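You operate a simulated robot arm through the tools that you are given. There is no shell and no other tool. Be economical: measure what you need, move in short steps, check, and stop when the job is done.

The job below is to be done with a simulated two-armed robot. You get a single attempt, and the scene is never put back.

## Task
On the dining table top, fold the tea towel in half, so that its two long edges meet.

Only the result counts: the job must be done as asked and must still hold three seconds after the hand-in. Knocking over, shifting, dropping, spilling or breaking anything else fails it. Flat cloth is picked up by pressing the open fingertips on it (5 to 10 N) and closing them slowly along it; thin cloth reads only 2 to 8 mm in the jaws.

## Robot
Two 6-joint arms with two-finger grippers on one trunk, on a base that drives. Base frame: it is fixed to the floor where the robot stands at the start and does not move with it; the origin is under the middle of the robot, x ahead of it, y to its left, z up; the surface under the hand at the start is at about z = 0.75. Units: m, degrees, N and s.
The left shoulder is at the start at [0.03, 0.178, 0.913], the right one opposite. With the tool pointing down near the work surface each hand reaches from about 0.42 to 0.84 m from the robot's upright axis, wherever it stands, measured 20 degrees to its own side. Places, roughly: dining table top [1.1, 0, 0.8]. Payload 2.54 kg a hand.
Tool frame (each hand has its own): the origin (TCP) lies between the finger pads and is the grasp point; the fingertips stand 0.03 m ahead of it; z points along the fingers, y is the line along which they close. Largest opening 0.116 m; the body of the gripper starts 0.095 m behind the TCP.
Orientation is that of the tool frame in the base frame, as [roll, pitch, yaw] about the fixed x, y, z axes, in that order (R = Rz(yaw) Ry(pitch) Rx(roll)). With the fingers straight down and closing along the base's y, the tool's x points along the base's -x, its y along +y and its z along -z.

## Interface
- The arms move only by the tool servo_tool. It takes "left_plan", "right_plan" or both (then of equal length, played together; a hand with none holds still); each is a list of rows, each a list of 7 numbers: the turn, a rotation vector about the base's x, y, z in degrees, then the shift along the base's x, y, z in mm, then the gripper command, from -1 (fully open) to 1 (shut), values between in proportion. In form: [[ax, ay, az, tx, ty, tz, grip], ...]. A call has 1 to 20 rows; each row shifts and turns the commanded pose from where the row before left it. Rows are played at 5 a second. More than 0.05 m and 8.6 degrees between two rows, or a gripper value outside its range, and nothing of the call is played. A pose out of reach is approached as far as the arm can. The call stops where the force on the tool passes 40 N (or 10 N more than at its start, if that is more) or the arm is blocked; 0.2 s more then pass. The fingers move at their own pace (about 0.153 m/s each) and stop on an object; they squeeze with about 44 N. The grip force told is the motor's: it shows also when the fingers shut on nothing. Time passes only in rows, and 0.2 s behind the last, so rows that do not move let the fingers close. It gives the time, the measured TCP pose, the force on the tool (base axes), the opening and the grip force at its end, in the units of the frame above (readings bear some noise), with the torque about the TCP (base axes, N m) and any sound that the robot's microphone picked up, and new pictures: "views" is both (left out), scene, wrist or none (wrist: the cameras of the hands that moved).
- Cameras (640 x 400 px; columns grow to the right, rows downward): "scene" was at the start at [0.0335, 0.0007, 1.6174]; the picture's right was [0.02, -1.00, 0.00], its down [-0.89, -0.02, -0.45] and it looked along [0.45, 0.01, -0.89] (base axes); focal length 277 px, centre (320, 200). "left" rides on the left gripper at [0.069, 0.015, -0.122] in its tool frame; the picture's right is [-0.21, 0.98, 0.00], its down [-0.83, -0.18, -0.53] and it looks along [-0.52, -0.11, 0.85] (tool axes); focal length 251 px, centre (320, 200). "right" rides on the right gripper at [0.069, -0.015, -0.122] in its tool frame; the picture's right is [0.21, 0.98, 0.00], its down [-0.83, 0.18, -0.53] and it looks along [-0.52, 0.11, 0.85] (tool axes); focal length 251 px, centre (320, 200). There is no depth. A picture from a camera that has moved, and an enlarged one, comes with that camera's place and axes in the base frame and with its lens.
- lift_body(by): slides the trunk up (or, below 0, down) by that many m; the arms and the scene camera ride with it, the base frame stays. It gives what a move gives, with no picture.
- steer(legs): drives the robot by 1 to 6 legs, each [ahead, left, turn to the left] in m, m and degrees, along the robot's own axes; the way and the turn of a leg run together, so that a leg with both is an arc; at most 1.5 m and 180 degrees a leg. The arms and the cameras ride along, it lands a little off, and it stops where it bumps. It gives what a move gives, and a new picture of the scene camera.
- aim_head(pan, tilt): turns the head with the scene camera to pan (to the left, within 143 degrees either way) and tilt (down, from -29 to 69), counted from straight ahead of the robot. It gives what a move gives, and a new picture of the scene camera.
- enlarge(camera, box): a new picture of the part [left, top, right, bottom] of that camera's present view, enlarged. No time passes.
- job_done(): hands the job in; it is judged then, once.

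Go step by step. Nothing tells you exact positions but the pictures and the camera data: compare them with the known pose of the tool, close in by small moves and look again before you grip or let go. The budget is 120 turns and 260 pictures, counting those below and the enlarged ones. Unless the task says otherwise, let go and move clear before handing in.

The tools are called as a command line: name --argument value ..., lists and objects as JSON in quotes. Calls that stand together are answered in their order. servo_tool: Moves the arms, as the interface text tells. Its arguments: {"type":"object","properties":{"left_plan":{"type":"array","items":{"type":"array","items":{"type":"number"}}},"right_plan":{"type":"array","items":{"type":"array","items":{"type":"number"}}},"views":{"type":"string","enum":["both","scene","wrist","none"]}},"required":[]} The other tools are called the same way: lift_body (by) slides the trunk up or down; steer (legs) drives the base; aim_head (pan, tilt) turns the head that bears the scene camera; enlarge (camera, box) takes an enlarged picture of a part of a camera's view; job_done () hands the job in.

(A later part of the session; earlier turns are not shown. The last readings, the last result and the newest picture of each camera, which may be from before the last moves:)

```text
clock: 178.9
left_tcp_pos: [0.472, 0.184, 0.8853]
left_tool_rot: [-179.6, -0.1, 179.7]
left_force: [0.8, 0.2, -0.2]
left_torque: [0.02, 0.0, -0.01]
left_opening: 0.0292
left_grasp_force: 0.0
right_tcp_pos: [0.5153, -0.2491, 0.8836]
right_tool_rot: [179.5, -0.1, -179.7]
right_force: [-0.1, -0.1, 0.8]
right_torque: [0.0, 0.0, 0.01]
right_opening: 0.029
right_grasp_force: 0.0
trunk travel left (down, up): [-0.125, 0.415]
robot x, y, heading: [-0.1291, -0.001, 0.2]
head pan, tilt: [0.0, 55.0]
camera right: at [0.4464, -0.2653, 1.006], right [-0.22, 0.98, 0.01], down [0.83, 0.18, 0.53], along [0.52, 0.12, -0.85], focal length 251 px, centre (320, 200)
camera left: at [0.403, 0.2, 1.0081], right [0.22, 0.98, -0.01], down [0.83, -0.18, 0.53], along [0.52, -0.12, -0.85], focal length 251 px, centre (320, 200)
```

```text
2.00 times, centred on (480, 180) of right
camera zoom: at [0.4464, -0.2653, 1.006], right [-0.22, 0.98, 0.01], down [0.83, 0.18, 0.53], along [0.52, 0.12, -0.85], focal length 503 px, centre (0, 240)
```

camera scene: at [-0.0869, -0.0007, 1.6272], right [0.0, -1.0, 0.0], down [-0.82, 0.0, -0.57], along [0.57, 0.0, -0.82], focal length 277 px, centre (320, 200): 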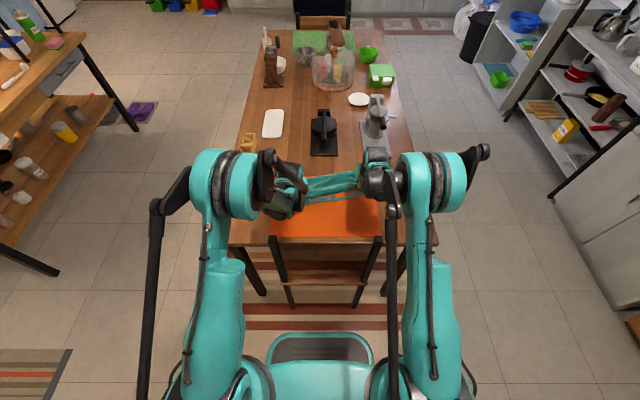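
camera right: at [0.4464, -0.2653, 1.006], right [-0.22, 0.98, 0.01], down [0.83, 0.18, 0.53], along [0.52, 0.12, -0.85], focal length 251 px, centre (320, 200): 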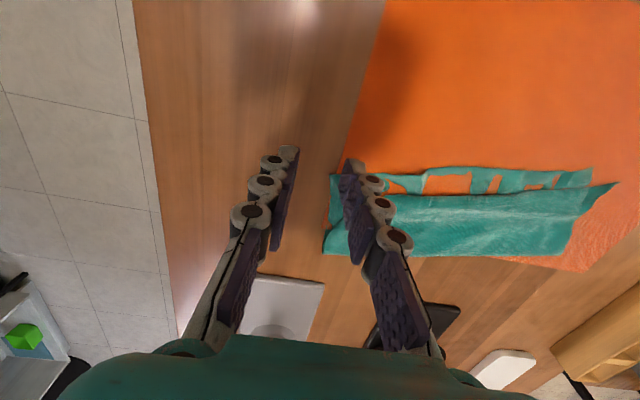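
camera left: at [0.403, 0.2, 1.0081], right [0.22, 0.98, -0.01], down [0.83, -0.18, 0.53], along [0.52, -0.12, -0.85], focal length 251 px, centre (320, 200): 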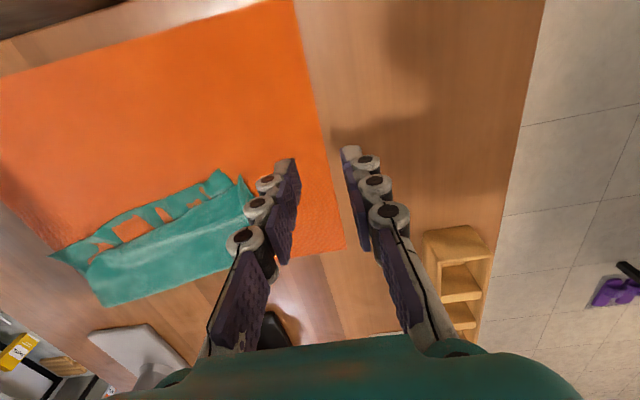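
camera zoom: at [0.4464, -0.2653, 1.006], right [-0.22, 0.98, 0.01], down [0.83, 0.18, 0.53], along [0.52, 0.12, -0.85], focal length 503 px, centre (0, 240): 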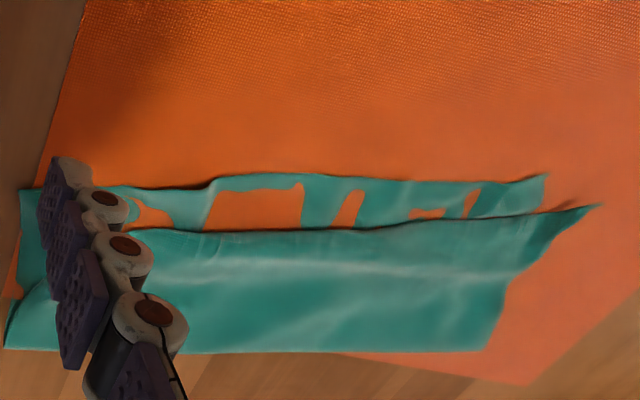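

The towel is now very nearly folded, but a narrow strip of the top hem is tucked under. I'll pick the folded towel up by its crease (far side) with both hands, so both hems hang free and straighten, then lay it back down. First I'll drive slightly ahead for reach.

steer --legs '[[0.06, 0, 0]]'

servo_tool --left_plan '[[0, 0, 0, 20, -30, 0, 0.38], [0, 0, 0, 20, -30, 0, 0.38], [0, 0, 0, 20, -30, -10, 0.38], [0, 0, 0, 20, -29, -20, 0.38], [0, 0, 0, 14, 0, -20, 0.38], [0, 0, 0, 0, 0, -20, 0.38]]' --right_plan '[[0, 0, 0, 20, 20, 0, 0.38], [0, 0, 0, 20, 20, 0, 0.38], [0, 0, 0, 20, 20, -10, 0.38], [0, 0, 0, 20, 14, -20, 0.38], [0, 0, 0, 19, 0, -20, 0.38], [0, 0, 0, 0, 0, -20, 0.38]]' --views "none"

```text
clock: 179.9
left_tcp_pos: [0.5338, 0.1839, 0.8837]
left_tool_rot: [-179.5, -0.1, 179.7]
left_force: [1.2, 0.2, -0.9]
left_torque: [-0.01, 0.07, 0.0]
left_opening: 0.0289
left_grasp_force: 0.1
right_tcp_pos: [0.5774, -0.2488, 0.8814]
right_tool_rot: [179.5, -0.1, -179.8]
right_force: [0.8, 0.1, -0.7]
right_torque: [0.01, 0.04, -0.03]
right_opening: 0.029
right_grasp_force: 0.0
trunk travel left (down, up): [-0.125, 0.415]
robot x, y, heading: [-0.0682, -0.003, 0.2]
head pan, tilt: [0.0, 55.0]
camera scene: at [-0.0248, -0.0007, 1.6271], right [0.0, -1.0, 0.0], down [-0.82, 0.0, -0.57], along [0.57, 0.0, -0.82], focal length 277 px, centre (320, 200)
```

scene: 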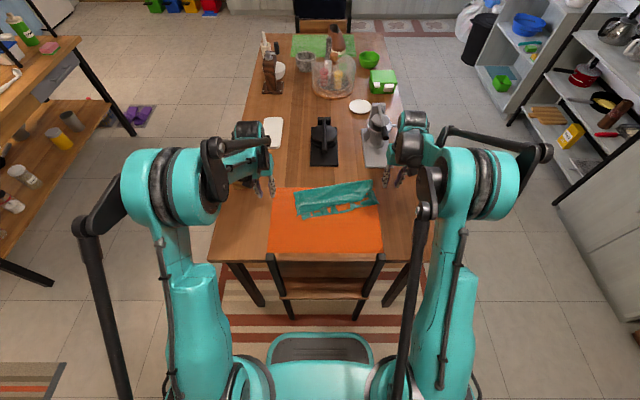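

```text
clock: 181.3
left_tcp_pos: [0.6283, 0.0639, 0.8141]
left_tool_rot: [-179.6, -0.1, 179.7]
left_force: [1.3, -0.8, 0.1]
left_torque: [-0.03, 0.02, -0.01]
left_opening: 0.0359
left_grasp_force: 0.0
right_tcp_pos: [0.6765, -0.1758, 0.8131]
right_tool_rot: [179.4, -0.1, -179.8]
right_force: [0.7, -0.2, 0.0]
right_torque: [-0.02, 0.0, 0.0]
right_opening: 0.036
right_grasp_force: 0.0
trunk travel left (down, up): [-0.125, 0.415]
robot x, y, heading: [-0.0722, -0.003, 0.2]
head pan, tilt: [0.0, 55.0]
```

The hands are over the crease. I'll descend to contact.

servo_tool --left_plan '[[0, 0, 0, -3, 0, -15, 0.38], [0, 0, 0, 0, 0, -11, 0.38], [0, 0, 0, 0, 0, -4, 0.38], [0, 0, 0, 0, 0, -2, 0.38], [0, 0, 0, 0, 0, 0, 0.38]]' --right_plan '[[0, 0, 0, -3, 0, -15, 0.38], [0, 0, 0, 0, 0, -10, 0.38], [0, 0, 0, 0, 0, -4, 0.38], [0, 0, 0, 0, 0, -2, 0.38], [0, 0, 0, 0, 0, 0, 0.38]]' --views "none"

servo_tool --left_plan '[[0, 0, 0, 0, 0, -1, 0.38], [0, 0, 0, 0, 0, 0, 0.38]]' --right_plan '[[0, 0, 0, 0, 0, -1, 0.38], [0, 0, 0, 0, 0, 0, 0.38]]' --views "none"

```text
clock: 182.5
left_tcp_pos: [0.6229, 0.0648, 0.7826]
left_tool_rot: [-179.7, -0.1, 179.7]
left_force: [-0.5, -0.1, 0.7]
left_torque: [0.0, 0.0, 0.0]
left_opening: 0.0358
left_grasp_force: 0.1
right_tcp_pos: [0.6714, -0.175, 0.7833]
right_tool_rot: [179.5, 0.0, -179.8]
right_force: [0.3, 0.7, 2.6]
right_torque: [0.01, 0.02, 0.01]
right_opening: 0.0362
right_grasp_force: 0.0
trunk travel left (down, up): [-0.125, 0.415]
robot x, y, heading: [-0.0707, 0.0021, -0.1]
head pan, tilt: [0.0, 55.0]
```

```text
clock: 183.1
left_tcp_pos: [0.6225, 0.0642, 0.7817]
left_tool_rot: [-179.6, 0.0, 179.8]
left_force: [0.3, -1.1, 1.3]
left_torque: [0.03, 0.0, 0.03]
left_opening: 0.0359
left_grasp_force: 0.2
right_tcp_pos: [0.6725, -0.1752, 0.7824]
right_tool_rot: [179.6, 0.0, -179.8]
right_force: [0.8, -0.4, 6.7]
right_torque: [-0.14, 0.01, 0.02]
right_opening: 0.036
right_grasp_force: 0.2
trunk travel left (down, up): [-0.125, 0.415]
robot x, y, heading: [-0.0698, -0.0011, 0.2]
head pan, tilt: [0.0, 55.0]
```

servo_tool --left_plan '[[0, 0, 0, 0, 0, -1.3, 0.38], [0, 0, 0, 0, 0, 0, 0.44], [0, 0, 0, 0, 0, 0, 0.5], [0, 0, 0, 0, 0, 0, 0.56], [0, 0, 0, 0, 0, 0, 0.62], [0, 0, 0, 0, 0, 0, 0.68], [0, 0, 0, 0, 0, 0, 0.74], [0, 0, 0, 0, 0, 0, 0.8], [0, 0, 0, 0, 0, 0, 0.86], [0, 0, 0, 0, 0, 0, 0.92], [0, 0, 0, 0, 0, 0, 1], [0, 0, 0, 0, 0, 0, 1], [0, 0, 0, 0, 0, 0, 1], [0, 0, 0, 0, 0, 10, 1], [0, 0, 0, 0, 0, 20, 1]]' --right_plan '[[0, 0, 0, 0, 0, -0.5, 0.38], [0, 0, 0, 0, 0, 0, 0.44], [0, 0, 0, 0, 0, 0, 0.5], [0, 0, 0, 0, 0, 0, 0.56], [0, 0, 0, 0, 0, 0, 0.62], [0, 0, 0, 0, 0, 0, 0.68], [0, 0, 0, 0, 0, 0, 0.74], [0, 0, 0, 0, 0, 0, 0.8], [0, 0, 0, 0, 0, 0, 0.86], [0, 0, 0, 0, 0, 0, 0.92], [0, 0, 0, 0, 0, 0, 1], [0, 0, 0, 0, 0, 0, 1], [0, 0, 0, 0, 0, 0, 1], [0, 0, 0, 0, 0, 10, 1], [0, 0, 0, 0, 0, 20, 1]]' --views "none"

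enlarge --camera "scene" --box '[270, 150, 400, 230]'

```text
clock: 186.3
left_tcp_pos: [0.6232, 0.064, 0.8111]
left_tool_rot: [-179.6, 0.0, 179.8]
left_force: [0.0, 0.6, 4.2]
left_torque: [0.06, -0.02, 0.01]
left_opening: 0.0014
left_grasp_force: 33.6
right_tcp_pos: [0.6714, -0.1755, 0.8107]
right_tool_rot: [179.6, 0.1, -179.9]
right_force: [0.9, 0.0, -2.0]
right_torque: [-0.22, -0.03, -0.04]
right_opening: 0.0011
right_grasp_force: 26.8
trunk travel left (down, up): [-0.125, 0.415]
robot x, y, heading: [-0.0726, -0.0014, -0.5]
head pan, tilt: [0.0, 55.0]
```

```text
4.92 times, centred on (335, 190) of scene
camera zoom: at [-0.0281, -0.0006, 1.6273], right [0.0, -1.0, 0.0], down [-0.82, 0.0, -0.57], along [0.57, 0.0, -0.82], focal length 1364 px, centre (246, 249)
```

zoom: 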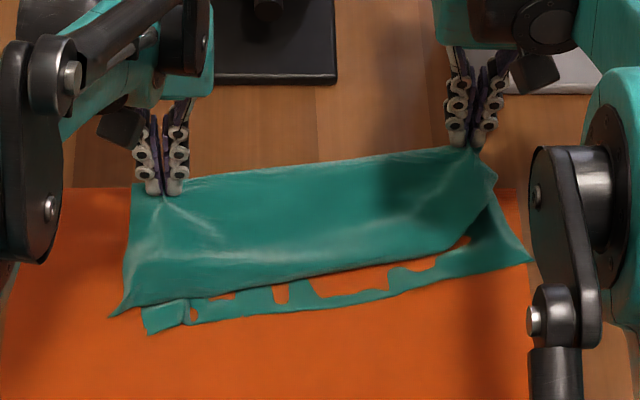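

Both hands hold the crease. I'll lift so both hems hang free, moving back over the near part of the mat.

servo_tool --left_plan '[[0, 0, 0, 0, 0, 25, 1], [0, 0, 0, 0, 0, 25, 1], [0, 0, 0, 0, 0, 30, 1], [0, 0, 0, -20, 0, 30, 1], [0, 0, 0, -25, 0, 30, 1], [0, 0, 0, -25, 0, 30, 1], [0, 0, 0, -25, 0, 20, 1], [0, 0, 0, -25, 0, 10, 1], [0, 0, 0, -25, 0, 0, 1], [0, 0, 0, 0, 0, 0, 1], [0, 0, 0, 0, 0, 0, 1], [0, 0, 0, 0, 0, 0, 1], [0, 0, 0, 0, 0, 0, 1]]' --right_plan '[[0, 0, 0, 0, 0, 25, 1], [0, 0, 0, 0, 0, 25, 1], [0, 0, 0, 0, 0, 30, 1], [0, 0, 0, -25, 0, 30, 1], [0, 0, 0, -35, 0, 30, 1], [0, 0, 0, -35, 0, 30, 1], [0, 0, 0, -35, 0, 20, 1], [0, 0, 0, -35, 0, 10, 1], [0, 0, 0, -28, 0, 0, 1], [0, 0, 0, 0, 0, 0, 1], [0, 0, 0, 0, 0, 0, 1], [0, 0, 0, 0, 0, 0, 1], [0, 0, 0, 0, 0, 0, 1]]' --views "none"

enlarge --camera "scene" --box '[260, 140, 410, 260]'

```text
clock: 189.1
left_tcp_pos: [0.4758, 0.0647, 1.01]
left_tool_rot: [-179.7, 0.0, 179.7]
left_force: [-0.5, 0.5, 0.8]
left_torque: [0.01, 0.02, 0.01]
left_opening: 0.0005
left_grasp_force: 28.8
right_tcp_pos: [0.4791, -0.1748, 1.0117]
right_tool_rot: [179.5, 0.0, -179.8]
right_force: [-0.4, 0.3, -0.1]
right_torque: [0.01, -0.02, -0.02]
right_opening: 0.0002
right_grasp_force: 28.9
trunk travel left (down, up): [-0.125, 0.415]
robot x, y, heading: [-0.0697, 0.0006, -0.2]
head pan, tilt: [0.0, 55.0]
```

```text
3.33 times, centred on (335, 200) of scene
camera zoom: at [-0.0276, -0.0007, 1.6273], right [0.0, -1.0, 0.0], down [-0.82, 0.0, -0.57], along [0.57, 0.0, -0.82], focal length 924 px, centre (270, 200)
```

zoom: 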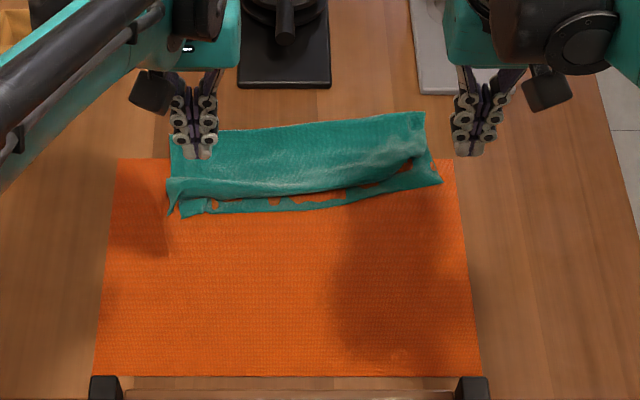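

The grip slipped and the towel dropped back, still folded. I'll re-grip the crease deeper and firmer.

servo_tool --left_plan '[[0, 0, 0, 27, 3, -15, 0.15], [0, 0, 0, 27, 3, -30, 0.15], [0, 0, 0, 27, 3, -33, 0.15], [0, 0, 0, 27, 3, -33, 0.15], [0, 0, 0, 27, 3, -33, 0.15], [0, 0, 0, 27, 3, -33, 0.15], [0, 0, 0, 27, 2, -33, 0.15], [0, 0, 0, 0, 0, -14, 0.15]]' --right_plan '[[0, 0, 0, 31.4, 3, -15, 0.15], [0, 0, 0, 31.4, 3, -30, 0.15], [0, 0, 0, 31.4, 3, -33, 0.15], [0, 0, 0, 31.4, 3, -33, 0.15], [0, 0, 0, 31.4, 3, -33, 0.15], [0, 0, 0, 31.4, 3, -33, 0.15], [0, 0, 0, 31.4, 2, -33, 0.15], [0, 0, 0, 0, 0, -16, 0.15]]' --views "none"

servo_tool --left_plan '[[0, 0, 0, 0, 0, -2, 0.15], [0, 0, 0, 0, 0, -1.5, 0.15], [0, 0, 0, 0, 0, 0, 0.15]]' --right_plan '[[0, 0, 0, 0, 0, -2, 0.15], [0, 0, 0, 0, 0, -1.5, 0.15], [0, 0, 0, 0, 0, 0, 0.15]]' --views "none"

```text
clock: 190.9
left_tcp_pos: [0.6678, 0.0845, 0.7887]
left_tool_rot: [-179.6, 0.1, 179.7]
left_force: [0.1, -0.7, -0.3]
left_torque: [-0.02, -0.04, 0.01]
left_opening: 0.0495
left_grasp_force: 0.1
right_tcp_pos: [0.6969, -0.1556, 0.7857]
right_tool_rot: [179.5, 0.1, -179.9]
right_force: [-0.3, 0.0, 3.0]
right_torque: [0.07, -0.03, 0.0]
right_opening: 0.0493
right_grasp_force: 0.4
trunk travel left (down, up): [-0.125, 0.415]
robot x, y, heading: [-0.0702, -0.0016, -0.4]
head pan, tilt: [0.0, 55.0]
```

```text
clock: 191.7
left_tcp_pos: [0.6672, 0.0835, 0.7831]
left_tool_rot: [-179.5, 0.0, 179.7]
left_force: [-0.2, 0.5, -0.2]
left_torque: [0.01, -0.03, -0.01]
left_opening: 0.049
left_grasp_force: 0.0
right_tcp_pos: [0.6984, -0.1541, 0.7815]
right_tool_rot: [179.5, 0.1, -179.8]
right_force: [-0.4, 0.5, 1.4]
right_torque: [0.0, 0.0, -0.05]
right_opening: 0.0493
right_grasp_force: 0.0
trunk travel left (down, up): [-0.125, 0.415]
robot x, y, heading: [-0.067, 0.0016, -0.2]
head pan, tilt: [0.0, 55.0]
```

servo_tool --left_plan '[[0, 0, 0, 0, 0, -2, 0.15], [0, 0, 0, 0, 0, 0, 0.15]]' --right_plan '[[0, 0, 0, 0, 0, -1.2, 0.15], [0, 0, 0, 0, 0, 0, 0.15]]' --views "none"

servo_tool --left_plan '[[0, 0, 0, 0, 0, -0.8, 0.15], [0, 0, 0, 0, 0, 0, 0.15]]' --right_plan '[[0, 0, 0, 0, 0, -0.6, 0.15], [0, 0, 0, 0, 0, 0, 0.15]]' --views "none"

```text
clock: 192.3
left_tcp_pos: [0.6666, 0.0833, 0.7821]
left_tool_rot: [-179.6, 0.0, 179.7]
left_force: [-0.6, -0.5, 2.5]
left_torque: [0.06, -0.01, -0.04]
left_opening: 0.0497
left_grasp_force: 0.7
right_tcp_pos: [0.698, -0.1546, 0.7816]
right_tool_rot: [179.4, 0.1, -179.8]
right_force: [0.5, 0.5, 4.6]
right_torque: [-0.13, -0.01, 0.04]
right_opening: 0.0492
right_grasp_force: 0.1
trunk travel left (down, up): [-0.125, 0.415]
robot x, y, heading: [-0.0695, 0.0036, -0.0]
head pan, tilt: [0.0, 55.0]
```

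```text
clock: 192.9
left_tcp_pos: [0.667, 0.0848, 0.7809]
left_tool_rot: [-179.5, 0.0, 179.8]
left_force: [1.2, 1.7, 13.2]
left_torque: [0.5, 0.02, -0.04]
left_opening: 0.048
left_grasp_force: 6.8
right_tcp_pos: [0.6996, -0.1562, 0.7812]
right_tool_rot: [179.6, 0.1, -179.8]
right_force: [0.1, 0.9, 11.4]
right_torque: [-0.09, 0.08, 0.02]
right_opening: 0.048
right_grasp_force: 6.4
trunk travel left (down, up): [-0.125, 0.415]
robot x, y, heading: [-0.0678, 0.0008, 0.1]
head pan, tilt: [0.0, 55.0]
```

Good contact (13 N and 11 N). I'll close slowly and lift slightly to read the jaws.

servo_tool --left_plan '[[0, 0, 0, 0, 0, 0, 0.2], [0, 0, 0, 0, 0, 0, 0.26], [0, 0, 0, 0, 0, 0, 0.32], [0, 0, 0, 0, 0, 0, 0.38], [0, 0, 0, 0, 0, 0, 0.44], [0, 0, 0, 0, 0, 0, 0.5], [0, 0, 0, 0, 0, 0, 0.56], [0, 0, 0, 0, 0, 0, 0.62], [0, 0, 0, 0, 0, 0, 0.68], [0, 0, 0, 0, 0, 0, 0.74], [0, 0, 0, 0, 0, 0, 0.8], [0, 0, 0, 0, 0, 0, 0.86], [0, 0, 0, 0, 0, 0, 0.92], [0, 0, 0, 0, 0, 0, 1], [0, 0, 0, 0, 0, 0, 1], [0, 0, 0, 0, 0, 0, 1], [0, 0, 0, 0, 0, 10, 1], [0, 0, 0, 0, 0, 15, 1]]' --right_plan '[[0, 0, 0, 0, 0, 0, 0.2], [0, 0, 0, 0, 0, 0, 0.26], [0, 0, 0, 0, 0, 0, 0.32], [0, 0, 0, 0, 0, 0, 0.38], [0, 0, 0, 0, 0, 0, 0.44], [0, 0, 0, 0, 0, 0, 0.5], [0, 0, 0, 0, 0, 0, 0.56], [0, 0, 0, 0, 0, 0, 0.62], [0, 0, 0, 0, 0, 0, 0.68], [0, 0, 0, 0, 0, 0, 0.74], [0, 0, 0, 0, 0, 0, 0.8], [0, 0, 0, 0, 0, 0, 0.86], [0, 0, 0, 0, 0, 0, 0.92], [0, 0, 0, 0, 0, 0, 1], [0, 0, 0, 0, 0, 0, 1], [0, 0, 0, 0, 0, 0, 1], [0, 0, 0, 0, 0, 10, 1], [0, 0, 0, 0, 0, 15, 1]]' --views "none"

```text
clock: 196.7
left_tcp_pos: [0.6671, 0.0839, 0.8058]
left_tool_rot: [-179.6, 0.0, 179.7]
left_force: [0.5, -9.9, -0.1]
left_torque: [-0.3, -0.07, -0.07]
left_opening: 0.0027
left_grasp_force: 31.4
right_tcp_pos: [0.6982, -0.1557, 0.8046]
right_tool_rot: [179.5, 0.0, -179.8]
right_force: [-0.1, 10.4, -0.1]
right_torque: [0.29, 0.0, -0.1]
right_opening: 0.0029
right_grasp_force: 31.6
trunk travel left (down, up): [-0.125, 0.415]
robot x, y, heading: [-0.0732, 0.0011, -0.1]
head pan, tilt: [0.0, 55.0]
```

Both are solidly held now (2.7 and 2.9 mm, taut between). I'll lift and move back as before.

servo_tool --left_plan '[[0, 0, 0, 0, -2, 20, 1], [0, 0, 0, 0, -2, 25, 1], [0, 0, 0, 0, 0, 30, 1], [0, 0, 0, 0, 0, 30, 1], [0, 0, 0, -20, 0, 30, 1], [0, 0, 0, -28, 0, 30, 1], [0, 0, 0, -28, 0, 25, 1], [0, 0, 0, -28, 0, 10, 1], [0, 0, 0, -28, 0, 0, 1], [0, 0, 0, -28, 0, 0, 1], [0, 0, 0, -25, 0, 0, 1], [0, 0, 0, 0, 0, 0, 1], [0, 0, 0, 0, 0, 0, 1], [0, 0, 0, 0, 0, 0, 1], [0, 0, 0, 0, 0, 0, 1]]' --right_plan '[[0, 0, 0, 0, 2, 20, 1], [0, 0, 0, 0, 2, 25, 1], [0, 0, 0, 0, 0, 30, 1], [0, 0, 0, 0, 0, 30, 1], [0, 0, 0, -25, 0, 30, 1], [0, 0, 0, -32, 0, 30, 1], [0, 0, 0, -32, 0, 25, 1], [0, 0, 0, -32, 0, 10, 1], [0, 0, 0, -32, 0, 0, 1], [0, 0, 0, -32, 0, 0, 1], [0, 0, 0, -31, 0, 0, 1], [0, 0, 0, 0, 0, 0, 1], [0, 0, 0, 0, 0, 0, 1], [0, 0, 0, 0, 0, 0, 1], [0, 0, 0, 0, 0, 0, 1]]' --views "none"

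enlarge --camera "scene" --box '[260, 140, 410, 260]'

```text
clock: 199.9
left_tcp_pos: [0.4814, 0.0802, 1.0057]
left_tool_rot: [-179.7, 0.0, 179.8]
left_force: [-0.2, -1.9, -2.5]
left_torque: [0.05, 0.04, 0.0]
left_opening: 0.0053
left_grasp_force: 36.5
right_tcp_pos: [0.4822, -0.15, 1.0048]
right_tool_rot: [179.6, 0.0, -179.7]
right_force: [0.5, 4.5, -0.2]
right_torque: [0.45, -0.02, -0.02]
right_opening: 0.0029
right_grasp_force: 28.9
trunk travel left (down, up): [-0.125, 0.415]
robot x, y, heading: [-0.0704, 0.0013, -0.1]
head pan, tilt: [0.0, 55.0]
```

```text
3.33 times, centred on (335, 200) of scene
camera zoom: at [-0.0277, -0.0007, 1.6273], right [0.0, -1.0, 0.0], down [-0.82, 0.0, -0.57], along [0.57, 0.0, -0.82], focal length 924 px, centre (270, 200)
```

zoom: 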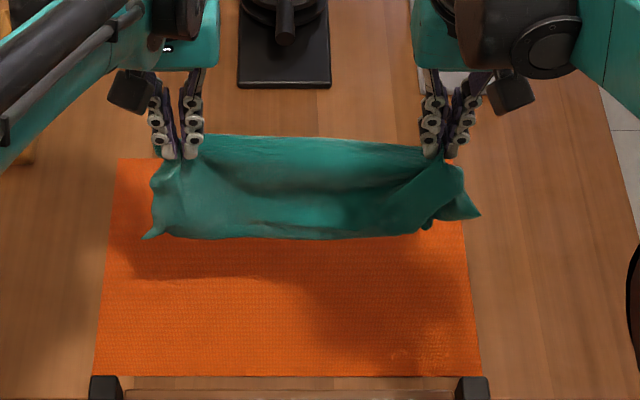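

It hangs from the crease with the tucked strip now unfolded. I'll lower straight until both hems touch, then lay it forward.

servo_tool --left_plan '[[0, 0, 0, 0, 0, -25, 1], [0, 0, 0, 0, 0, -25, 1], [0, 0, 0, 0, 0, -22, 1], [0, 0, 0, 0, 0, -16, 1], [0, 0, 0, 0, 0, -16, 1], [0, 0, 0, 0, 0, 0, 1], [0, 0, 0, 14, 0, -10, 1], [0, 0, 0, 17, 0, -15, 1], [0, 0, 0, 18, 0, -16, 1], [0, 0, 0, 18, 0, -16, 1], [0, 0, 0, 18, 0, -16, 1], [0, 0, 0, 18, 0, -16, 1], [0, 0, 0, 15, 0, -16, 1], [0, 0, 0, 4, 0, -9, 1]]' --right_plan '[[0, 0, 0, 0, 0, -25, 1], [0, 0, 0, 0, 0, -25, 1], [0, 0, 0, 0, 0, -22, 1], [0, 0, 0, 0, 0, -16, 1], [0, 0, 0, 0, 0, -16, 1], [0, 0, 0, 0, 0, 0, 1], [0, 0, 0, 14, 0, -10, 1], [0, 0, 0, 17, 0, -15, 1], [0, 0, 0, 18, 0, -16, 1], [0, 0, 0, 18, 0, -16, 1], [0, 0, 0, 18, 0, -16, 1], [0, 0, 0, 18, 0, -16, 1], [0, 0, 0, 15, 0, -16, 1], [0, 0, 0, 4, 0, -8, 1]]' --views "none"

enlarge --camera "scene" --box '[270, 160, 400, 240]'

```text
clock: 202.9
left_tcp_pos: [0.6054, 0.0796, 0.7872]
left_tool_rot: [-179.6, -0.1, 179.9]
left_force: [-0.9, -2.9, -1.4]
left_torque: [-0.06, -0.01, -0.02]
left_opening: 0.0015
left_grasp_force: 30.4
right_tcp_pos: [0.6052, -0.1517, 0.7863]
right_tool_rot: [179.5, 0.0, -179.8]
right_force: [0.1, 2.6, -1.7]
right_torque: [0.08, 0.03, 0.0]
right_opening: 0.0046
right_grasp_force: 31.7
trunk travel left (down, up): [-0.125, 0.415]
robot x, y, heading: [-0.0693, 0.0009, -0.2]
head pan, tilt: [0.0, 55.0]
```

```text
4.92 times, centred on (335, 200) of scene
camera zoom: at [-0.0272, -0.0007, 1.6273], right [0.0, -1.0, 0.0], down [-0.82, 0.0, -0.57], along [0.57, 0.0, -0.82], focal length 1364 px, centre (246, 200)
```

zoom: 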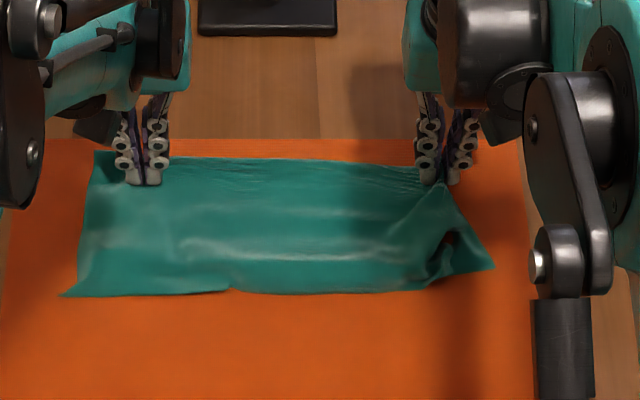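

The near edges now coincide almost everywhere and the width is half; only the right corner of the top layer looks tucked. I'll release, spreading the gathered cloth, back off, and look.

servo_tool --left_plan '[[0, 0, 0, 0, 0, -2, 1], [0, 0, 0, 0, 0, 0, 0.8], [0, 0, 0, 0, 0, 0, 0.6], [0, 0, 0, 0, 0, 0, 0.4], [0, 0, 0, 0, 0, 0, 0.2], [0, 0, 0, 0, 0, 15, 0.2], [0, 0, 0, 0, 0, 30, 0.2], [0, 0, 0, -10, 30, 35, 0.2], [0, 0, 0, -20, 35, 20, 0.2]]' --right_plan '[[0, 0, 0, 0, 0, -2, 1], [0, 0, 0, 0, 0, 0, 0.8], [0, 0, 0, 0, 0, 0, 0.6], [0, 0, 0, 0, 0, 0, 0.4], [0, 0, 0, 0, 0, 0, 0.2], [0, 0, 0, 0, 0, 15, 0.2], [0, 0, 0, 0, 0, 30, 0.2], [0, 0, 0, -10, -30, 35, 0.2], [0, 0, 0, -20, -35, 20, 0.2]]' --views "none"

enlarge --camera "scene" --box '[280, 170, 390, 230]'

```text
clock: 204.9
left_tcp_pos: [0.5731, 0.1464, 0.8854]
left_tool_rot: [-179.6, -0.1, 179.9]
left_force: [-0.2, -0.4, -0.1]
left_torque: [0.0, -0.02, -0.05]
left_opening: 0.0463
left_grasp_force: 0.0
right_tcp_pos: [0.5737, -0.2162, 0.8862]
right_tool_rot: [179.4, 0.1, -179.9]
right_force: [-0.6, -0.1, 0.4]
right_torque: [-0.02, 0.0, -0.02]
right_opening: 0.0464
right_grasp_force: 0.0
trunk travel left (down, up): [-0.125, 0.415]
robot x, y, heading: [-0.07, -0.0027, 0.2]
head pan, tilt: [0.0, 55.0]
```

```text
5.82 times, centred on (335, 200) of scene
camera zoom: at [-0.0293, -0.0006, 1.6273], right [0.0, -1.0, 0.0], down [-0.82, 0.0, -0.57], along [0.57, 0.0, -0.82], focal length 1612 px, centre (233, 200)
```

zoom: 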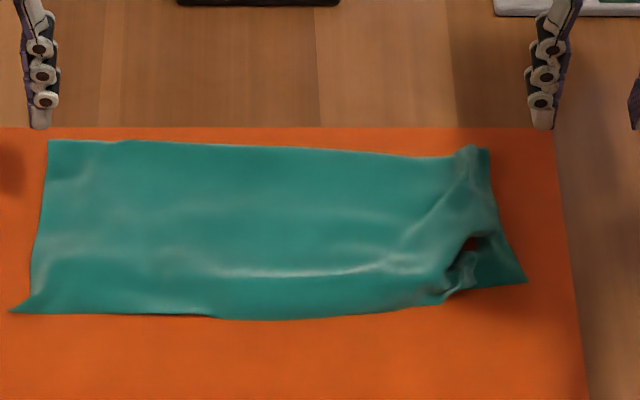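

Nearly done: only the top layer's right corner is curled at about (0.52, -0.147), while the bottom corner is at (0.519, -0.187). I'll take a close look at that corner.

enlarge --camera "scene" --box '[350, 196, 382, 224]'

```text
14.29 times, centred on (366, 210) of scene
camera zoom: at [-0.0293, -0.0006, 1.6273], right [0.0, -1.0, 0.0], down [-0.82, 0.0, -0.57], along [0.57, 0.0, -0.82], focal length 3958 px, centre (-337, 57)
```

zoom: 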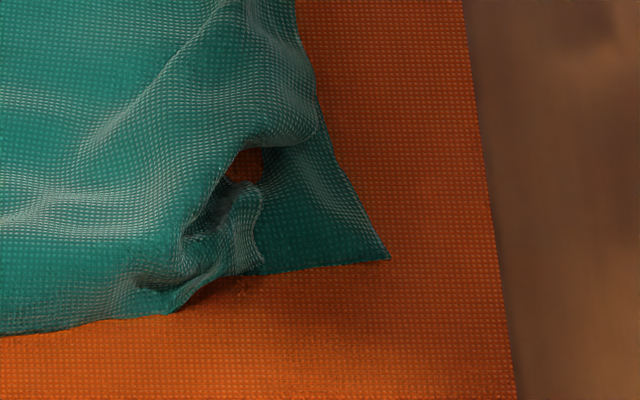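

The corner just needs pulling about 3 cm to the right. Its standing lip is at x 0.512–0.535, y≈-0.155. I'll pinch the lip with the right hand.

servo_tool --right_plan '[[0, 0, 0, -17, 21, -20, 0.3], [0, 0, 0, -17, 21, -20, 0.3], [0, 0, 0, -17, 21, -20, 0.3], [0, 0, 0, 0, 0, -20, 0.3], [0, 0, 0, 0, 0, -12, 0.3], [0, 0, 0, 0, 0, -6, 0.3], [0, 0, 0, 0, 0, 0, 0.45], [0, 0, 0, 0, 0, 0, 0.6], [0, 0, 0, 0, 0, 0, 0.75], [0, 0, 0, 0, 0, 0, 0.9], [0, 0, 0, 0, 0, 0, 1], [0, 0, 0, 0, 0, 0, 1], [0, 0, 0, 0, 0, 3, 1]]' --views "none"

```text
clock: 207.7
left_tcp_pos: [0.5749, 0.1455, 0.8848]
left_tool_rot: [-179.6, 0.0, 179.8]
left_force: [-0.4, 0.2, -0.4]
left_torque: [-0.01, -0.03, 0.03]
left_opening: 0.0462
left_grasp_force: 0.0
right_tcp_pos: [0.5228, -0.1535, 0.7905]
right_tool_rot: [179.5, -0.1, -179.8]
right_force: [0.1, -0.2, -2.6]
right_torque: [0.0, 0.03, 0.0]
right_opening: 0.0026
right_grasp_force: 29.8
trunk travel left (down, up): [-0.125, 0.415]
robot x, y, heading: [-0.0711, 0.0004, -0.0]
head pan, tilt: [0.0, 55.0]
```

Cloth is gripped (2.6 mm). I'll lift slightly, pull right a little, and check that the bottom layer stays.

servo_tool --right_plan '[[0, 0, 0, 0, -3, 8, 1], [0, 0, 0, 0, -6, 4, 1], [0, 0, 0, 0, -8, 0, 1], [0, 0, 0, 0, 0, 0, 1]]' --views "none"

enlarge --camera "scene" --box '[335, 185, 391, 230]'

```text
clock: 208.7
left_tcp_pos: [0.5746, 0.1458, 0.8842]
left_tool_rot: [-179.5, -0.2, 179.9]
left_force: [-0.5, -0.6, -0.7]
left_torque: [-0.01, 0.01, 0.03]
left_opening: 0.0464
left_grasp_force: 0.1
right_tcp_pos: [0.5248, -0.1706, 0.8024]
right_tool_rot: [179.5, 0.1, -179.7]
right_force: [0.1, 0.1, -1.6]
right_torque: [0.04, 0.01, 0.03]
right_opening: 0.0044
right_grasp_force: 32.3
trunk travel left (down, up): [-0.125, 0.415]
robot x, y, heading: [-0.0715, -0.0039, -0.1]
head pan, tilt: [0.0, 55.0]
```

```text
8.89 times, centred on (363, 208) of scene
camera zoom: at [-0.0272, -0.0006, 1.6273], right [0.0, -1.0, 0.0], down [-0.82, 0.0, -0.57], along [0.57, 0.0, -0.82], focal length 2463 px, centre (-62, 133)
```

zoom: 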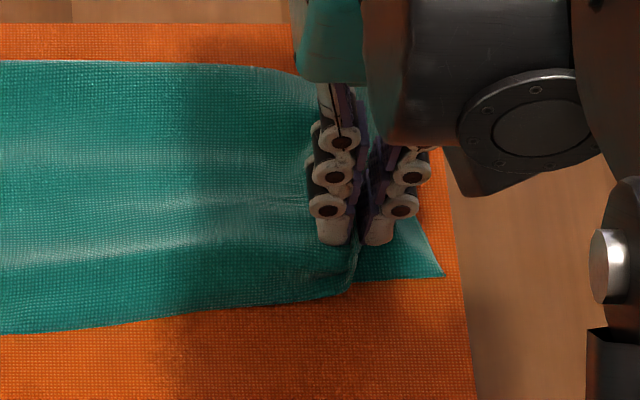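

The top layer is straightening. I'll lift the corner clear of the bottom layer, pull it a further 3 cm right, set it down, and release.

servo_tool --right_plan '[[0, 0, 0, 4, 4, 18, 1], [0, 0, 0, 4, 0, 15, 1], [0, 0, 0, 0, -12, 0, 1], [0, 0, 0, -2, -12, -8, 1], [0, 0, 0, -3, -10, -12, 1], [0, 0, 0, -5, -4, -12, 1], [0, 0, 0, 0, 0, -11, 1], [0, 0, 0, 0, 0, -2, 1], [0, 0, 0, 0, 0, 0, 1]]' --views "none"

```text
clock: 210.7
left_tcp_pos: [0.5752, 0.1461, 0.8845]
left_tool_rot: [-179.6, -0.1, 179.7]
left_force: [-0.5, 0.1, -0.3]
left_torque: [0.0, -0.01, 0.03]
left_opening: 0.0464
left_grasp_force: 0.1
right_tcp_pos: [0.523, -0.2042, 0.7898]
right_tool_rot: [179.4, 0.1, -179.7]
right_force: [-0.6, -0.4, 3.9]
right_torque: [-0.03, -0.08, -0.01]
right_opening: 0.0009
right_grasp_force: 28.6
trunk travel left (down, up): [-0.125, 0.415]
robot x, y, heading: [-0.0747, -0.002, -0.1]
head pan, tilt: [0.0, 55.0]
```

servo_tool --right_plan '[[0, 0, 0, 0, 0, -2, 1], [0, 0, 0, 0, 0, 0, 0.8], [0, 0, 0, 0, 0, 0, 0.6], [0, 0, 0, 0, 0, 20, 0.6], [0, 0, 0, 0, 0, 40, 0.6], [0, 0, 0, 0, -40, 25, 0.6], [0, 0, 0, -10, -40, 0, 0.6], [0, 0, 0, -10, -20, 0, 0.6]]' --left_plan '[[0, 0, 0, 0, 0, 0, 0.2], [0, 0, 0, 0, 0, 0, 0.2], [0, 0, 0, 0, 0, 0, 0.2], [0, 0, 0, -10, 20, 0, 0.2], [0, 0, 0, -10, 30, 0, 0.2], [0, 0, 0, -10, 30, 0, 0.2], [0, 0, 0, 0, 0, 0, 0.2], [0, 0, 0, 0, 0, 0, 0.2]]' --views "none"

enlarge --camera "scene" --box '[280, 170, 396, 233]'

```text
clock: 212.5
left_tcp_pos: [0.544, 0.2247, 0.884]
left_tool_rot: [-179.6, 0.0, 179.8]
left_force: [-0.3, 0.5, 0.3]
left_torque: [-0.02, -0.02, -0.02]
left_opening: 0.0464
left_grasp_force: 0.1
right_tcp_pos: [0.5022, -0.3049, 0.8733]
right_tool_rot: [179.5, 0.0, -179.8]
right_force: [0.4, -1.0, 0.3]
right_torque: [0.01, -0.09, 0.01]
right_opening: 0.0232
right_grasp_force: 0.1
trunk travel left (down, up): [-0.125, 0.415]
robot x, y, heading: [-0.0705, -0.0008, -0.1]
head pan, tilt: [0.0, 55.0]
```

```text
5.52 times, centred on (338, 202) of scene
camera zoom: at [-0.0276, -0.0008, 1.6273], right [0.0, -1.0, 0.0], down [-0.82, 0.0, -0.57], along [0.57, 0.0, -0.82], focal length 1528 px, centre (221, 192)
```

zoom: 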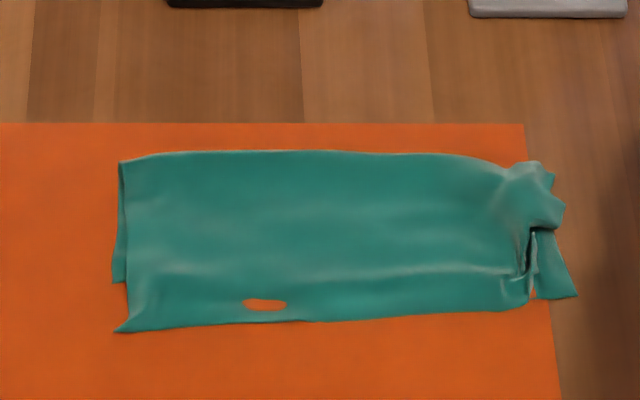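

Edges meet at the right, but at the left the top hem overhangs the bottom hem by about 35 mm: T1 is at (0.473, 0.068) and the bottom corner at (0.511, 0.073). That overhang is a single layer on the mat, so I'll pinch it with the left hand and shift it forward.

servo_tool --left_plan '[[0, 0, 0, -11, -36, -6, 0.38], [0, 0, 0, -11, -36, -10, 0.38], [0, 0, 0, -12, -36, -10, 0.38], [0, 0, 0, -12, -37, -15, 0.38], [0, 0, 0, -12, -37, -20, 0.38], [0, 0, 0, 0, 0, -20, 0.38], [0, 0, 0, 0, 0, -16, 0.38], [0, 0, 0, 0, 0, -3, 0.38]]' --views "none"

servo_tool --left_plan '[[0, 0, 0, 0, 0, -1.5, 0.38], [0, 0, 0, 0, 0, -1, 0.38], [0, 0, 0, 0, 0, 0, 0.38]]' --views "none"

```text
clock: 214.3
left_tcp_pos: [0.4861, 0.0421, 0.7856]
left_tool_rot: [-179.6, -0.1, 179.7]
left_force: [-0.2, 1.0, -0.8]
left_torque: [0.05, 0.02, -0.02]
left_opening: 0.0361
left_grasp_force: 0.1
right_tcp_pos: [0.5024, -0.3038, 0.8734]
right_tool_rot: [179.5, 0.1, -179.9]
right_force: [-0.8, -0.4, 0.4]
right_torque: [-0.03, 0.0, 0.01]
right_opening: 0.0229
right_grasp_force: 0.0
trunk travel left (down, up): [-0.125, 0.415]
robot x, y, heading: [-0.0682, 0.0005, -0.1]
head pan, tilt: [0.0, 55.0]
```

```text
clock: 215.1
left_tcp_pos: [0.4865, 0.0431, 0.782]
left_tool_rot: [-179.7, 0.0, 179.8]
left_force: [-0.1, -0.4, 0.7]
left_torque: [-0.01, -0.03, 0.01]
left_opening: 0.036
left_grasp_force: 0.0
right_tcp_pos: [0.5029, -0.3046, 0.8736]
right_tool_rot: [179.5, 0.0, -179.8]
right_force: [0.1, -0.7, 0.2]
right_torque: [0.03, 0.01, 0.0]
right_opening: 0.0234
right_grasp_force: 0.1
trunk travel left (down, up): [-0.125, 0.415]
robot x, y, heading: [-0.0681, 0.0022, -0.1]
head pan, tilt: [0.0, 55.0]
```

servo_tool --left_plan '[[0, 0, 0, 0, 0, -1, 0.38], [0, 0, 0, 0, 0, 0, 0.38]]' --views "none"

servo_tool --left_plan '[[0, 0, 0, 0, 0, -0.6, 0.38], [0, 0, 0, 0, 0, 0, 0.38]]' --views "none"

```text
clock: 215.7
left_tcp_pos: [0.487, 0.0439, 0.7817]
left_tool_rot: [-179.6, -0.1, 179.7]
left_force: [-0.7, 0.8, 0.4]
left_torque: [-0.03, 0.02, 0.0]
left_opening: 0.0363
left_grasp_force: 0.0
right_tcp_pos: [0.502, -0.3031, 0.8734]
right_tool_rot: [179.5, 0.0, -179.8]
right_force: [0.1, -0.7, -0.4]
right_torque: [0.01, -0.02, -0.03]
right_opening: 0.023
right_grasp_force: 0.0
trunk travel left (down, up): [-0.125, 0.415]
robot x, y, heading: [-0.0697, 0.0013, 0.1]
head pan, tilt: [0.0, 55.0]
```

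```text
clock: 216.3
left_tcp_pos: [0.4861, 0.0434, 0.7814]
left_tool_rot: [-179.6, 0.0, 179.7]
left_force: [0.4, 0.4, 2.6]
left_torque: [0.04, -0.06, 0.01]
left_opening: 0.0362
left_grasp_force: 0.1
right_tcp_pos: [0.5031, -0.3033, 0.8743]
right_tool_rot: [179.5, 0.0, -179.7]
right_force: [0.0, -0.8, 0.9]
right_torque: [0.02, 0.02, -0.04]
right_opening: 0.0231
right_grasp_force: 0.1
trunk travel left (down, up): [-0.125, 0.415]
robot x, y, heading: [-0.0706, 0.0016, 0.1]
head pan, tilt: [0.0, 55.0]
```

servo_tool --left_plan '[[0, 0, 0, 0, 0, -0.8, 0.38], [0, 0, 0, 0, 0, 0, 0.44], [0, 0, 0, 0, 0, 0, 0.5], [0, 0, 0, 0, 0, 0, 0.56], [0, 0, 0, 0, 0, 0, 0.62], [0, 0, 0, 0, 0, 0, 0.68], [0, 0, 0, 0, 0, 0, 0.74], [0, 0, 0, 0, 0, 0, 0.8], [0, 0, 0, 0, 0, 0, 0.86], [0, 0, 0, 0, 0, 0, 0.92], [0, 0, 0, 0, 0, 0, 1], [0, 0, 0, 0, 0, 0, 1], [0, 0, 0, 0, 0, 0, 1], [0, 0, 0, 0, 0, 6, 1]]' --views "none"

```text
clock: 219.3
left_tcp_pos: [0.4866, 0.0421, 0.786]
left_tool_rot: [-179.6, 0.0, 179.8]
left_force: [0.2, 1.0, 1.0]
left_torque: [-0.03, -0.01, 0.04]
left_opening: 0.0021
left_grasp_force: 28.4
right_tcp_pos: [0.5017, -0.3045, 0.8749]
right_tool_rot: [179.5, 0.0, -179.8]
right_force: [0.1, -0.2, -0.5]
right_torque: [-0.01, 0.0, -0.02]
right_opening: 0.0234
right_grasp_force: 0.0
trunk travel left (down, up): [-0.125, 0.415]
robot x, y, heading: [-0.0695, -0.0019, -0.1]
head pan, tilt: [0.0, 55.0]
```

The overhang is held. I'll lift slightly, shift forward 34 mm, set down, release, retreat, and look.

servo_tool --left_plan '[[0, 0, 0, 4, 1, 10, 1], [0, 0, 0, 8, 1, 10, 1], [0, 0, 0, 10, 1, 0, 1], [0, 0, 0, 8, 0, -6, 1], [0, 0, 0, 4, 0, -8, 1], [0, 0, 0, 0, 0, -6, 1], [0, 0, 0, 0, 0, 0, 0.85], [0, 0, 0, 0, 0, 0, 0.7], [0, 0, 0, 0, 0, 0, 0.55], [0, 0, 0, 0, 0, 0, 0.4], [0, 0, 0, 0, 0, 15, 0.4], [0, 0, 0, 0, 0, 35, 0.4], [0, 0, 0, -5, 35, 30, 0.4], [0, 0, 0, -10, 45, 10, 0.4], [0, 0, 0, -10, 45, 0, 0.4], [0, 0, 0, 0, 45, 0, 0.4]]' --views "none"

enlarge --camera "scene" --box '[285, 172, 393, 232]'

```text
clock: 222.7
left_tcp_pos: [0.496, 0.217, 0.8753]
left_tool_rot: [-179.6, -0.1, 179.7]
left_force: [0.1, 0.0, 0.0]
left_torque: [-0.01, 0.01, -0.01]
left_opening: 0.0345
left_grasp_force: 0.1
right_tcp_pos: [0.5032, -0.3034, 0.8746]
right_tool_rot: [179.6, 0.0, -179.9]
right_force: [-0.6, -0.3, 0.2]
right_torque: [-0.04, 0.03, 0.01]
right_opening: 0.0232
right_grasp_force: 0.0
trunk travel left (down, up): [-0.125, 0.415]
robot x, y, heading: [-0.0723, -0.0005, 0.3]
head pan, tilt: [0.0, 55.0]
```

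```text
5.93 times, centred on (339, 202) of scene
camera zoom: at [-0.0269, 0.0004, 1.6272], right [0.0, -1.0, 0.0], down [-0.82, 0.0, -0.57], along [0.57, 0.0, -0.82], focal length 1642 px, centre (207, 188)
```

zoom: 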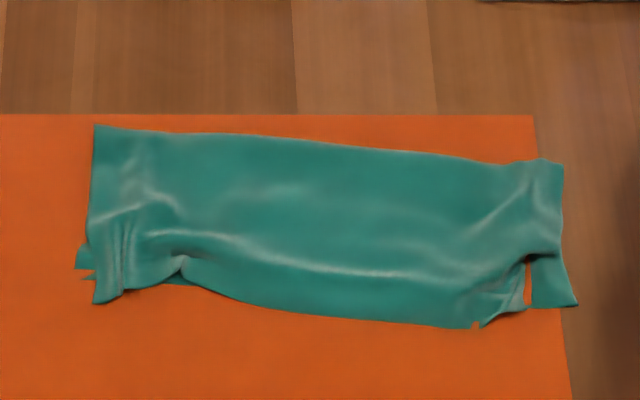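

The top hem still overhangs by about 20–25 mm uniformly. I'll pinch the single-layer overhang with both hands, lift it clear, shift it forward, and set it down. First the approach.

servo_tool --left_plan '[[0, 0, 0, 2, -33, -5, 0.38], [0, 0, 0, 2, -33, -10, 0.38], [0, 0, 0, 3, -32, -10, 0.38], [0, 0, 0, 3, -32, -15, 0.38], [0, 0, 0, 2, -32, -20, 0.38], [0, 0, 0, 0, 0, -20, 0.38], [0, 0, 0, 0, 0, -10, 0.38], [0, 0, 0, 0, 0, -2.5, 0.38], [0, 0, 0, 0, 0, 0, 0.38]]' --right_plan '[[0, 0, 0, -3, 31, -5, 0.38], [0, 0, 0, -3, 31, -10, 0.38], [0, 0, 0, -3, 31, -10, 0.38], [0, 0, 0, -3, 30, -15, 0.38], [0, 0, 0, -3, 30, -20, 0.38], [0, 0, 0, 0, 0, -20, 0.38], [0, 0, 0, 0, 0, -10, 0.38], [0, 0, 0, 0, 0, -2, 0.38], [0, 0, 0, 0, 0, 0, 0.38]]' --views "none"

servo_tool --left_plan '[[0, 0, 0, 0, 0, -1, 0.38], [0, 0, 0, 0, 0, 0, 0.38]]' --right_plan '[[0, 0, 0, 0, 0, -1, 0.38], [0, 0, 0, 0, 0, 0, 0.38]]' --views "none"

```text
clock: 224.7
left_tcp_pos: [0.5065, 0.0544, 0.7837]
left_tool_rot: [-179.7, 0.0, 179.8]
left_force: [0.7, -0.3, -0.1]
left_torque: [0.0, -0.01, -0.02]
left_opening: 0.0358
left_grasp_force: 0.0
right_tcp_pos: [0.4877, -0.1513, 0.7821]
right_tool_rot: [179.6, 0.1, -179.8]
right_force: [0.9, 0.0, 6.0]
right_torque: [-0.07, -0.11, 0.03]
right_opening: 0.0362
right_grasp_force: 0.1
trunk travel left (down, up): [-0.125, 0.415]
robot x, y, heading: [-0.0722, 0.0011, 0.0]
head pan, tilt: [0.0, 55.0]
```

```text
clock: 225.3
left_tcp_pos: [0.5066, 0.0535, 0.7842]
left_tool_rot: [-179.6, -0.1, 179.6]
left_force: [-0.3, -0.5, 0.3]
left_torque: [-0.01, 0.03, 0.0]
left_opening: 0.0358
left_grasp_force: 0.1
right_tcp_pos: [0.4861, -0.1512, 0.7814]
right_tool_rot: [179.6, 0.1, -179.8]
right_force: [2.9, -0.2, 13.3]
right_torque: [-0.16, -0.12, -0.01]
right_opening: 0.0358
right_grasp_force: 0.0
trunk travel left (down, up): [-0.125, 0.415]
robot x, y, heading: [-0.0704, 0.0019, 0.2]
head pan, tilt: [0.0, 55.0]
```

servo_tool --left_plan '[[0, 0, 0, 0, 0, -1.5, 0.38], [0, 0, 0, 0, 0, -0.6, 0.38], [0, 0, 0, 0, 0, 0, 0.38]]' --right_plan '[[0, 0, 0, 0, 0, 0.4, 0.38], [0, 0, 0, 0, 0, 0, 0.38], [0, 0, 0, 0, 0, 0, 0.38]]' --views "none"

servo_tool --left_plan '[[0, 0, 0, 0, 0, -0.4, 0.44], [0, 0, 0, 0, 0, 0, 0.5], [0, 0, 0, 0, 0, 0, 0.56], [0, 0, 0, 0, 0, 0, 0.62], [0, 0, 0, 0, 0, 0, 0.68], [0, 0, 0, 0, 0, 0, 0.74], [0, 0, 0, 0, 0, 0, 0.8], [0, 0, 0, 0, 0, 0, 0.86], [0, 0, 0, 0, 0, 0, 0.92], [0, 0, 0, 0, 0, 0, 1], [0, 0, 0, 0, 0, 0, 1], [0, 0, 0, 0, 0, 0, 1], [0, 0, 0, 0, 0, 6, 1]]' --right_plan '[[0, 0, 0, 0, 0, 0, 0.44], [0, 0, 0, 0, 0, 0, 0.5], [0, 0, 0, 0, 0, 0, 0.56], [0, 0, 0, 0, 0, 0, 0.62], [0, 0, 0, 0, 0, 0, 0.68], [0, 0, 0, 0, 0, 0, 0.74], [0, 0, 0, 0, 0, 0, 0.8], [0, 0, 0, 0, 0, 0, 0.86], [0, 0, 0, 0, 0, 0, 0.92], [0, 0, 0, 0, 0, 0, 1], [0, 0, 0, 0, 0, 0, 1], [0, 0, 0, 0, 0, 0, 1], [0, 0, 0, 0, 0, 6, 1]]' --views "none"

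```text
clock: 226.1
left_tcp_pos: [0.5063, 0.0541, 0.7812]
left_tool_rot: [-179.6, 0.0, 179.7]
left_force: [-0.2, -1.5, 9.2]
left_torque: [-0.22, -0.1, -0.03]
left_opening: 0.0372
left_grasp_force: 0.8
right_tcp_pos: [0.4877, -0.1508, 0.7816]
right_tool_rot: [179.6, 0.1, -179.8]
right_force: [0.8, -0.9, 6.9]
right_torque: [-0.05, -0.07, 0.0]
right_opening: 0.0361
right_grasp_force: 0.1
trunk travel left (down, up): [-0.125, 0.415]
robot x, y, heading: [-0.0669, 0.0012, -0.2]
head pan, tilt: [0.0, 55.0]
```

```text
clock: 228.9
left_tcp_pos: [0.5068, 0.0544, 0.7851]
left_tool_rot: [-179.6, 0.1, 179.8]
left_force: [-0.7, -2.9, 0.6]
left_torque: [-0.15, 0.0, -0.03]
left_opening: 0.0026
left_grasp_force: 30.2
right_tcp_pos: [0.4861, -0.1505, 0.7876]
right_tool_rot: [179.5, 0.1, -179.9]
right_force: [-0.3, 2.3, 2.0]
right_torque: [0.03, 0.01, 0.01]
right_opening: 0.0015
right_grasp_force: 34.1
trunk travel left (down, up): [-0.125, 0.415]
robot x, y, heading: [-0.0693, -0.0002, -0.3]
head pan, tilt: [0.0, 55.0]
```

Both hold. I'll lift, shift forward about 24 mm while spreading slightly, set down, release, and retreat.

servo_tool --left_plan '[[0, 0, 0, 2, 0, 14, 1], [0, 0, 0, 5, 2, 12, 1], [0, 0, 0, 8, 3, 3, 1], [0, 0, 0, 6, 3, -6, 1], [0, 0, 0, 3, 0, -10, 1], [0, 0, 0, 0, 0, -10, 1], [0, 0, 0, 0, 0, -5, 1], [0, 0, 0, 0, 0, 0, 0.85], [0, 0, 0, 0, 0, 0, 0.7], [0, 0, 0, 0, 0, 0, 0.55], [0, 0, 0, 0, 0, 0, 0.4], [0, 0, 0, 0, 0, 15, 0.4], [0, 0, 0, 0, 0, 35, 0.4], [0, 0, 0, -5, 35, 30, 0.4], [0, 0, 0, -10, 45, 10, 0.4], [0, 0, 0, -10, 45, 0, 0.4]]' --right_plan '[[0, 0, 0, 2, 0, 14, 1], [0, 0, 0, 5, -3, 12, 1], [0, 0, 0, 8, -4, 3, 1], [0, 0, 0, 6, -4, -6, 1], [0, 0, 0, 3, 0, -10, 1], [0, 0, 0, 0, 0, -12, 1], [0, 0, 0, 0, 0, -5, 1], [0, 0, 0, 0, 0, 0, 0.85], [0, 0, 0, 0, 0, 0, 0.7], [0, 0, 0, 0, 0, 0, 0.55], [0, 0, 0, 0, 0, 0, 0.4], [0, 0, 0, 0, 0, 15, 0.4], [0, 0, 0, 0, 0, 35, 0.4], [0, 0, 0, -5, -35, 30, 0.4], [0, 0, 0, -10, -45, 10, 0.4], [0, 0, 0, -10, -45, 0, 0.4]]' --views "none"

enlarge --camera "scene" --box '[285, 172, 393, 232]'

```text
clock: 232.3
left_tcp_pos: [0.5064, 0.1875, 0.8748]
left_tool_rot: [-179.6, 0.0, 179.7]
left_force: [0.5, 0.9, -0.1]
left_torque: [0.0, -0.01, 0.0]
left_opening: 0.0346
left_grasp_force: 0.0
right_tcp_pos: [0.4859, -0.2859, 0.8735]
right_tool_rot: [179.5, 0.1, -179.8]
right_force: [0.1, -0.6, 1.1]
right_torque: [0.03, 0.02, 0.01]
right_opening: 0.0347
right_grasp_force: 0.2
trunk travel left (down, up): [-0.125, 0.415]
robot x, y, heading: [-0.071, -0.0006, -0.1]
head pan, tilt: [0.0, 55.0]
```

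```text
5.93 times, centred on (339, 202) of scene
camera zoom: at [-0.0278, -0.0007, 1.6272], right [0.0, -1.0, 0.0], down [-0.82, 0.0, -0.57], along [0.57, 0.0, -0.82], focal length 1642 px, centre (207, 188)
5 turns are left
```

zoom: 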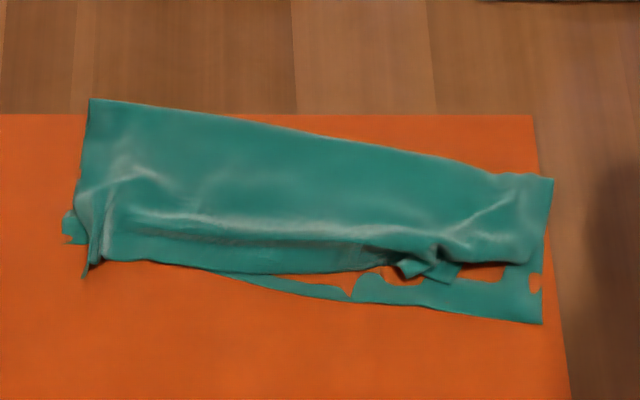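

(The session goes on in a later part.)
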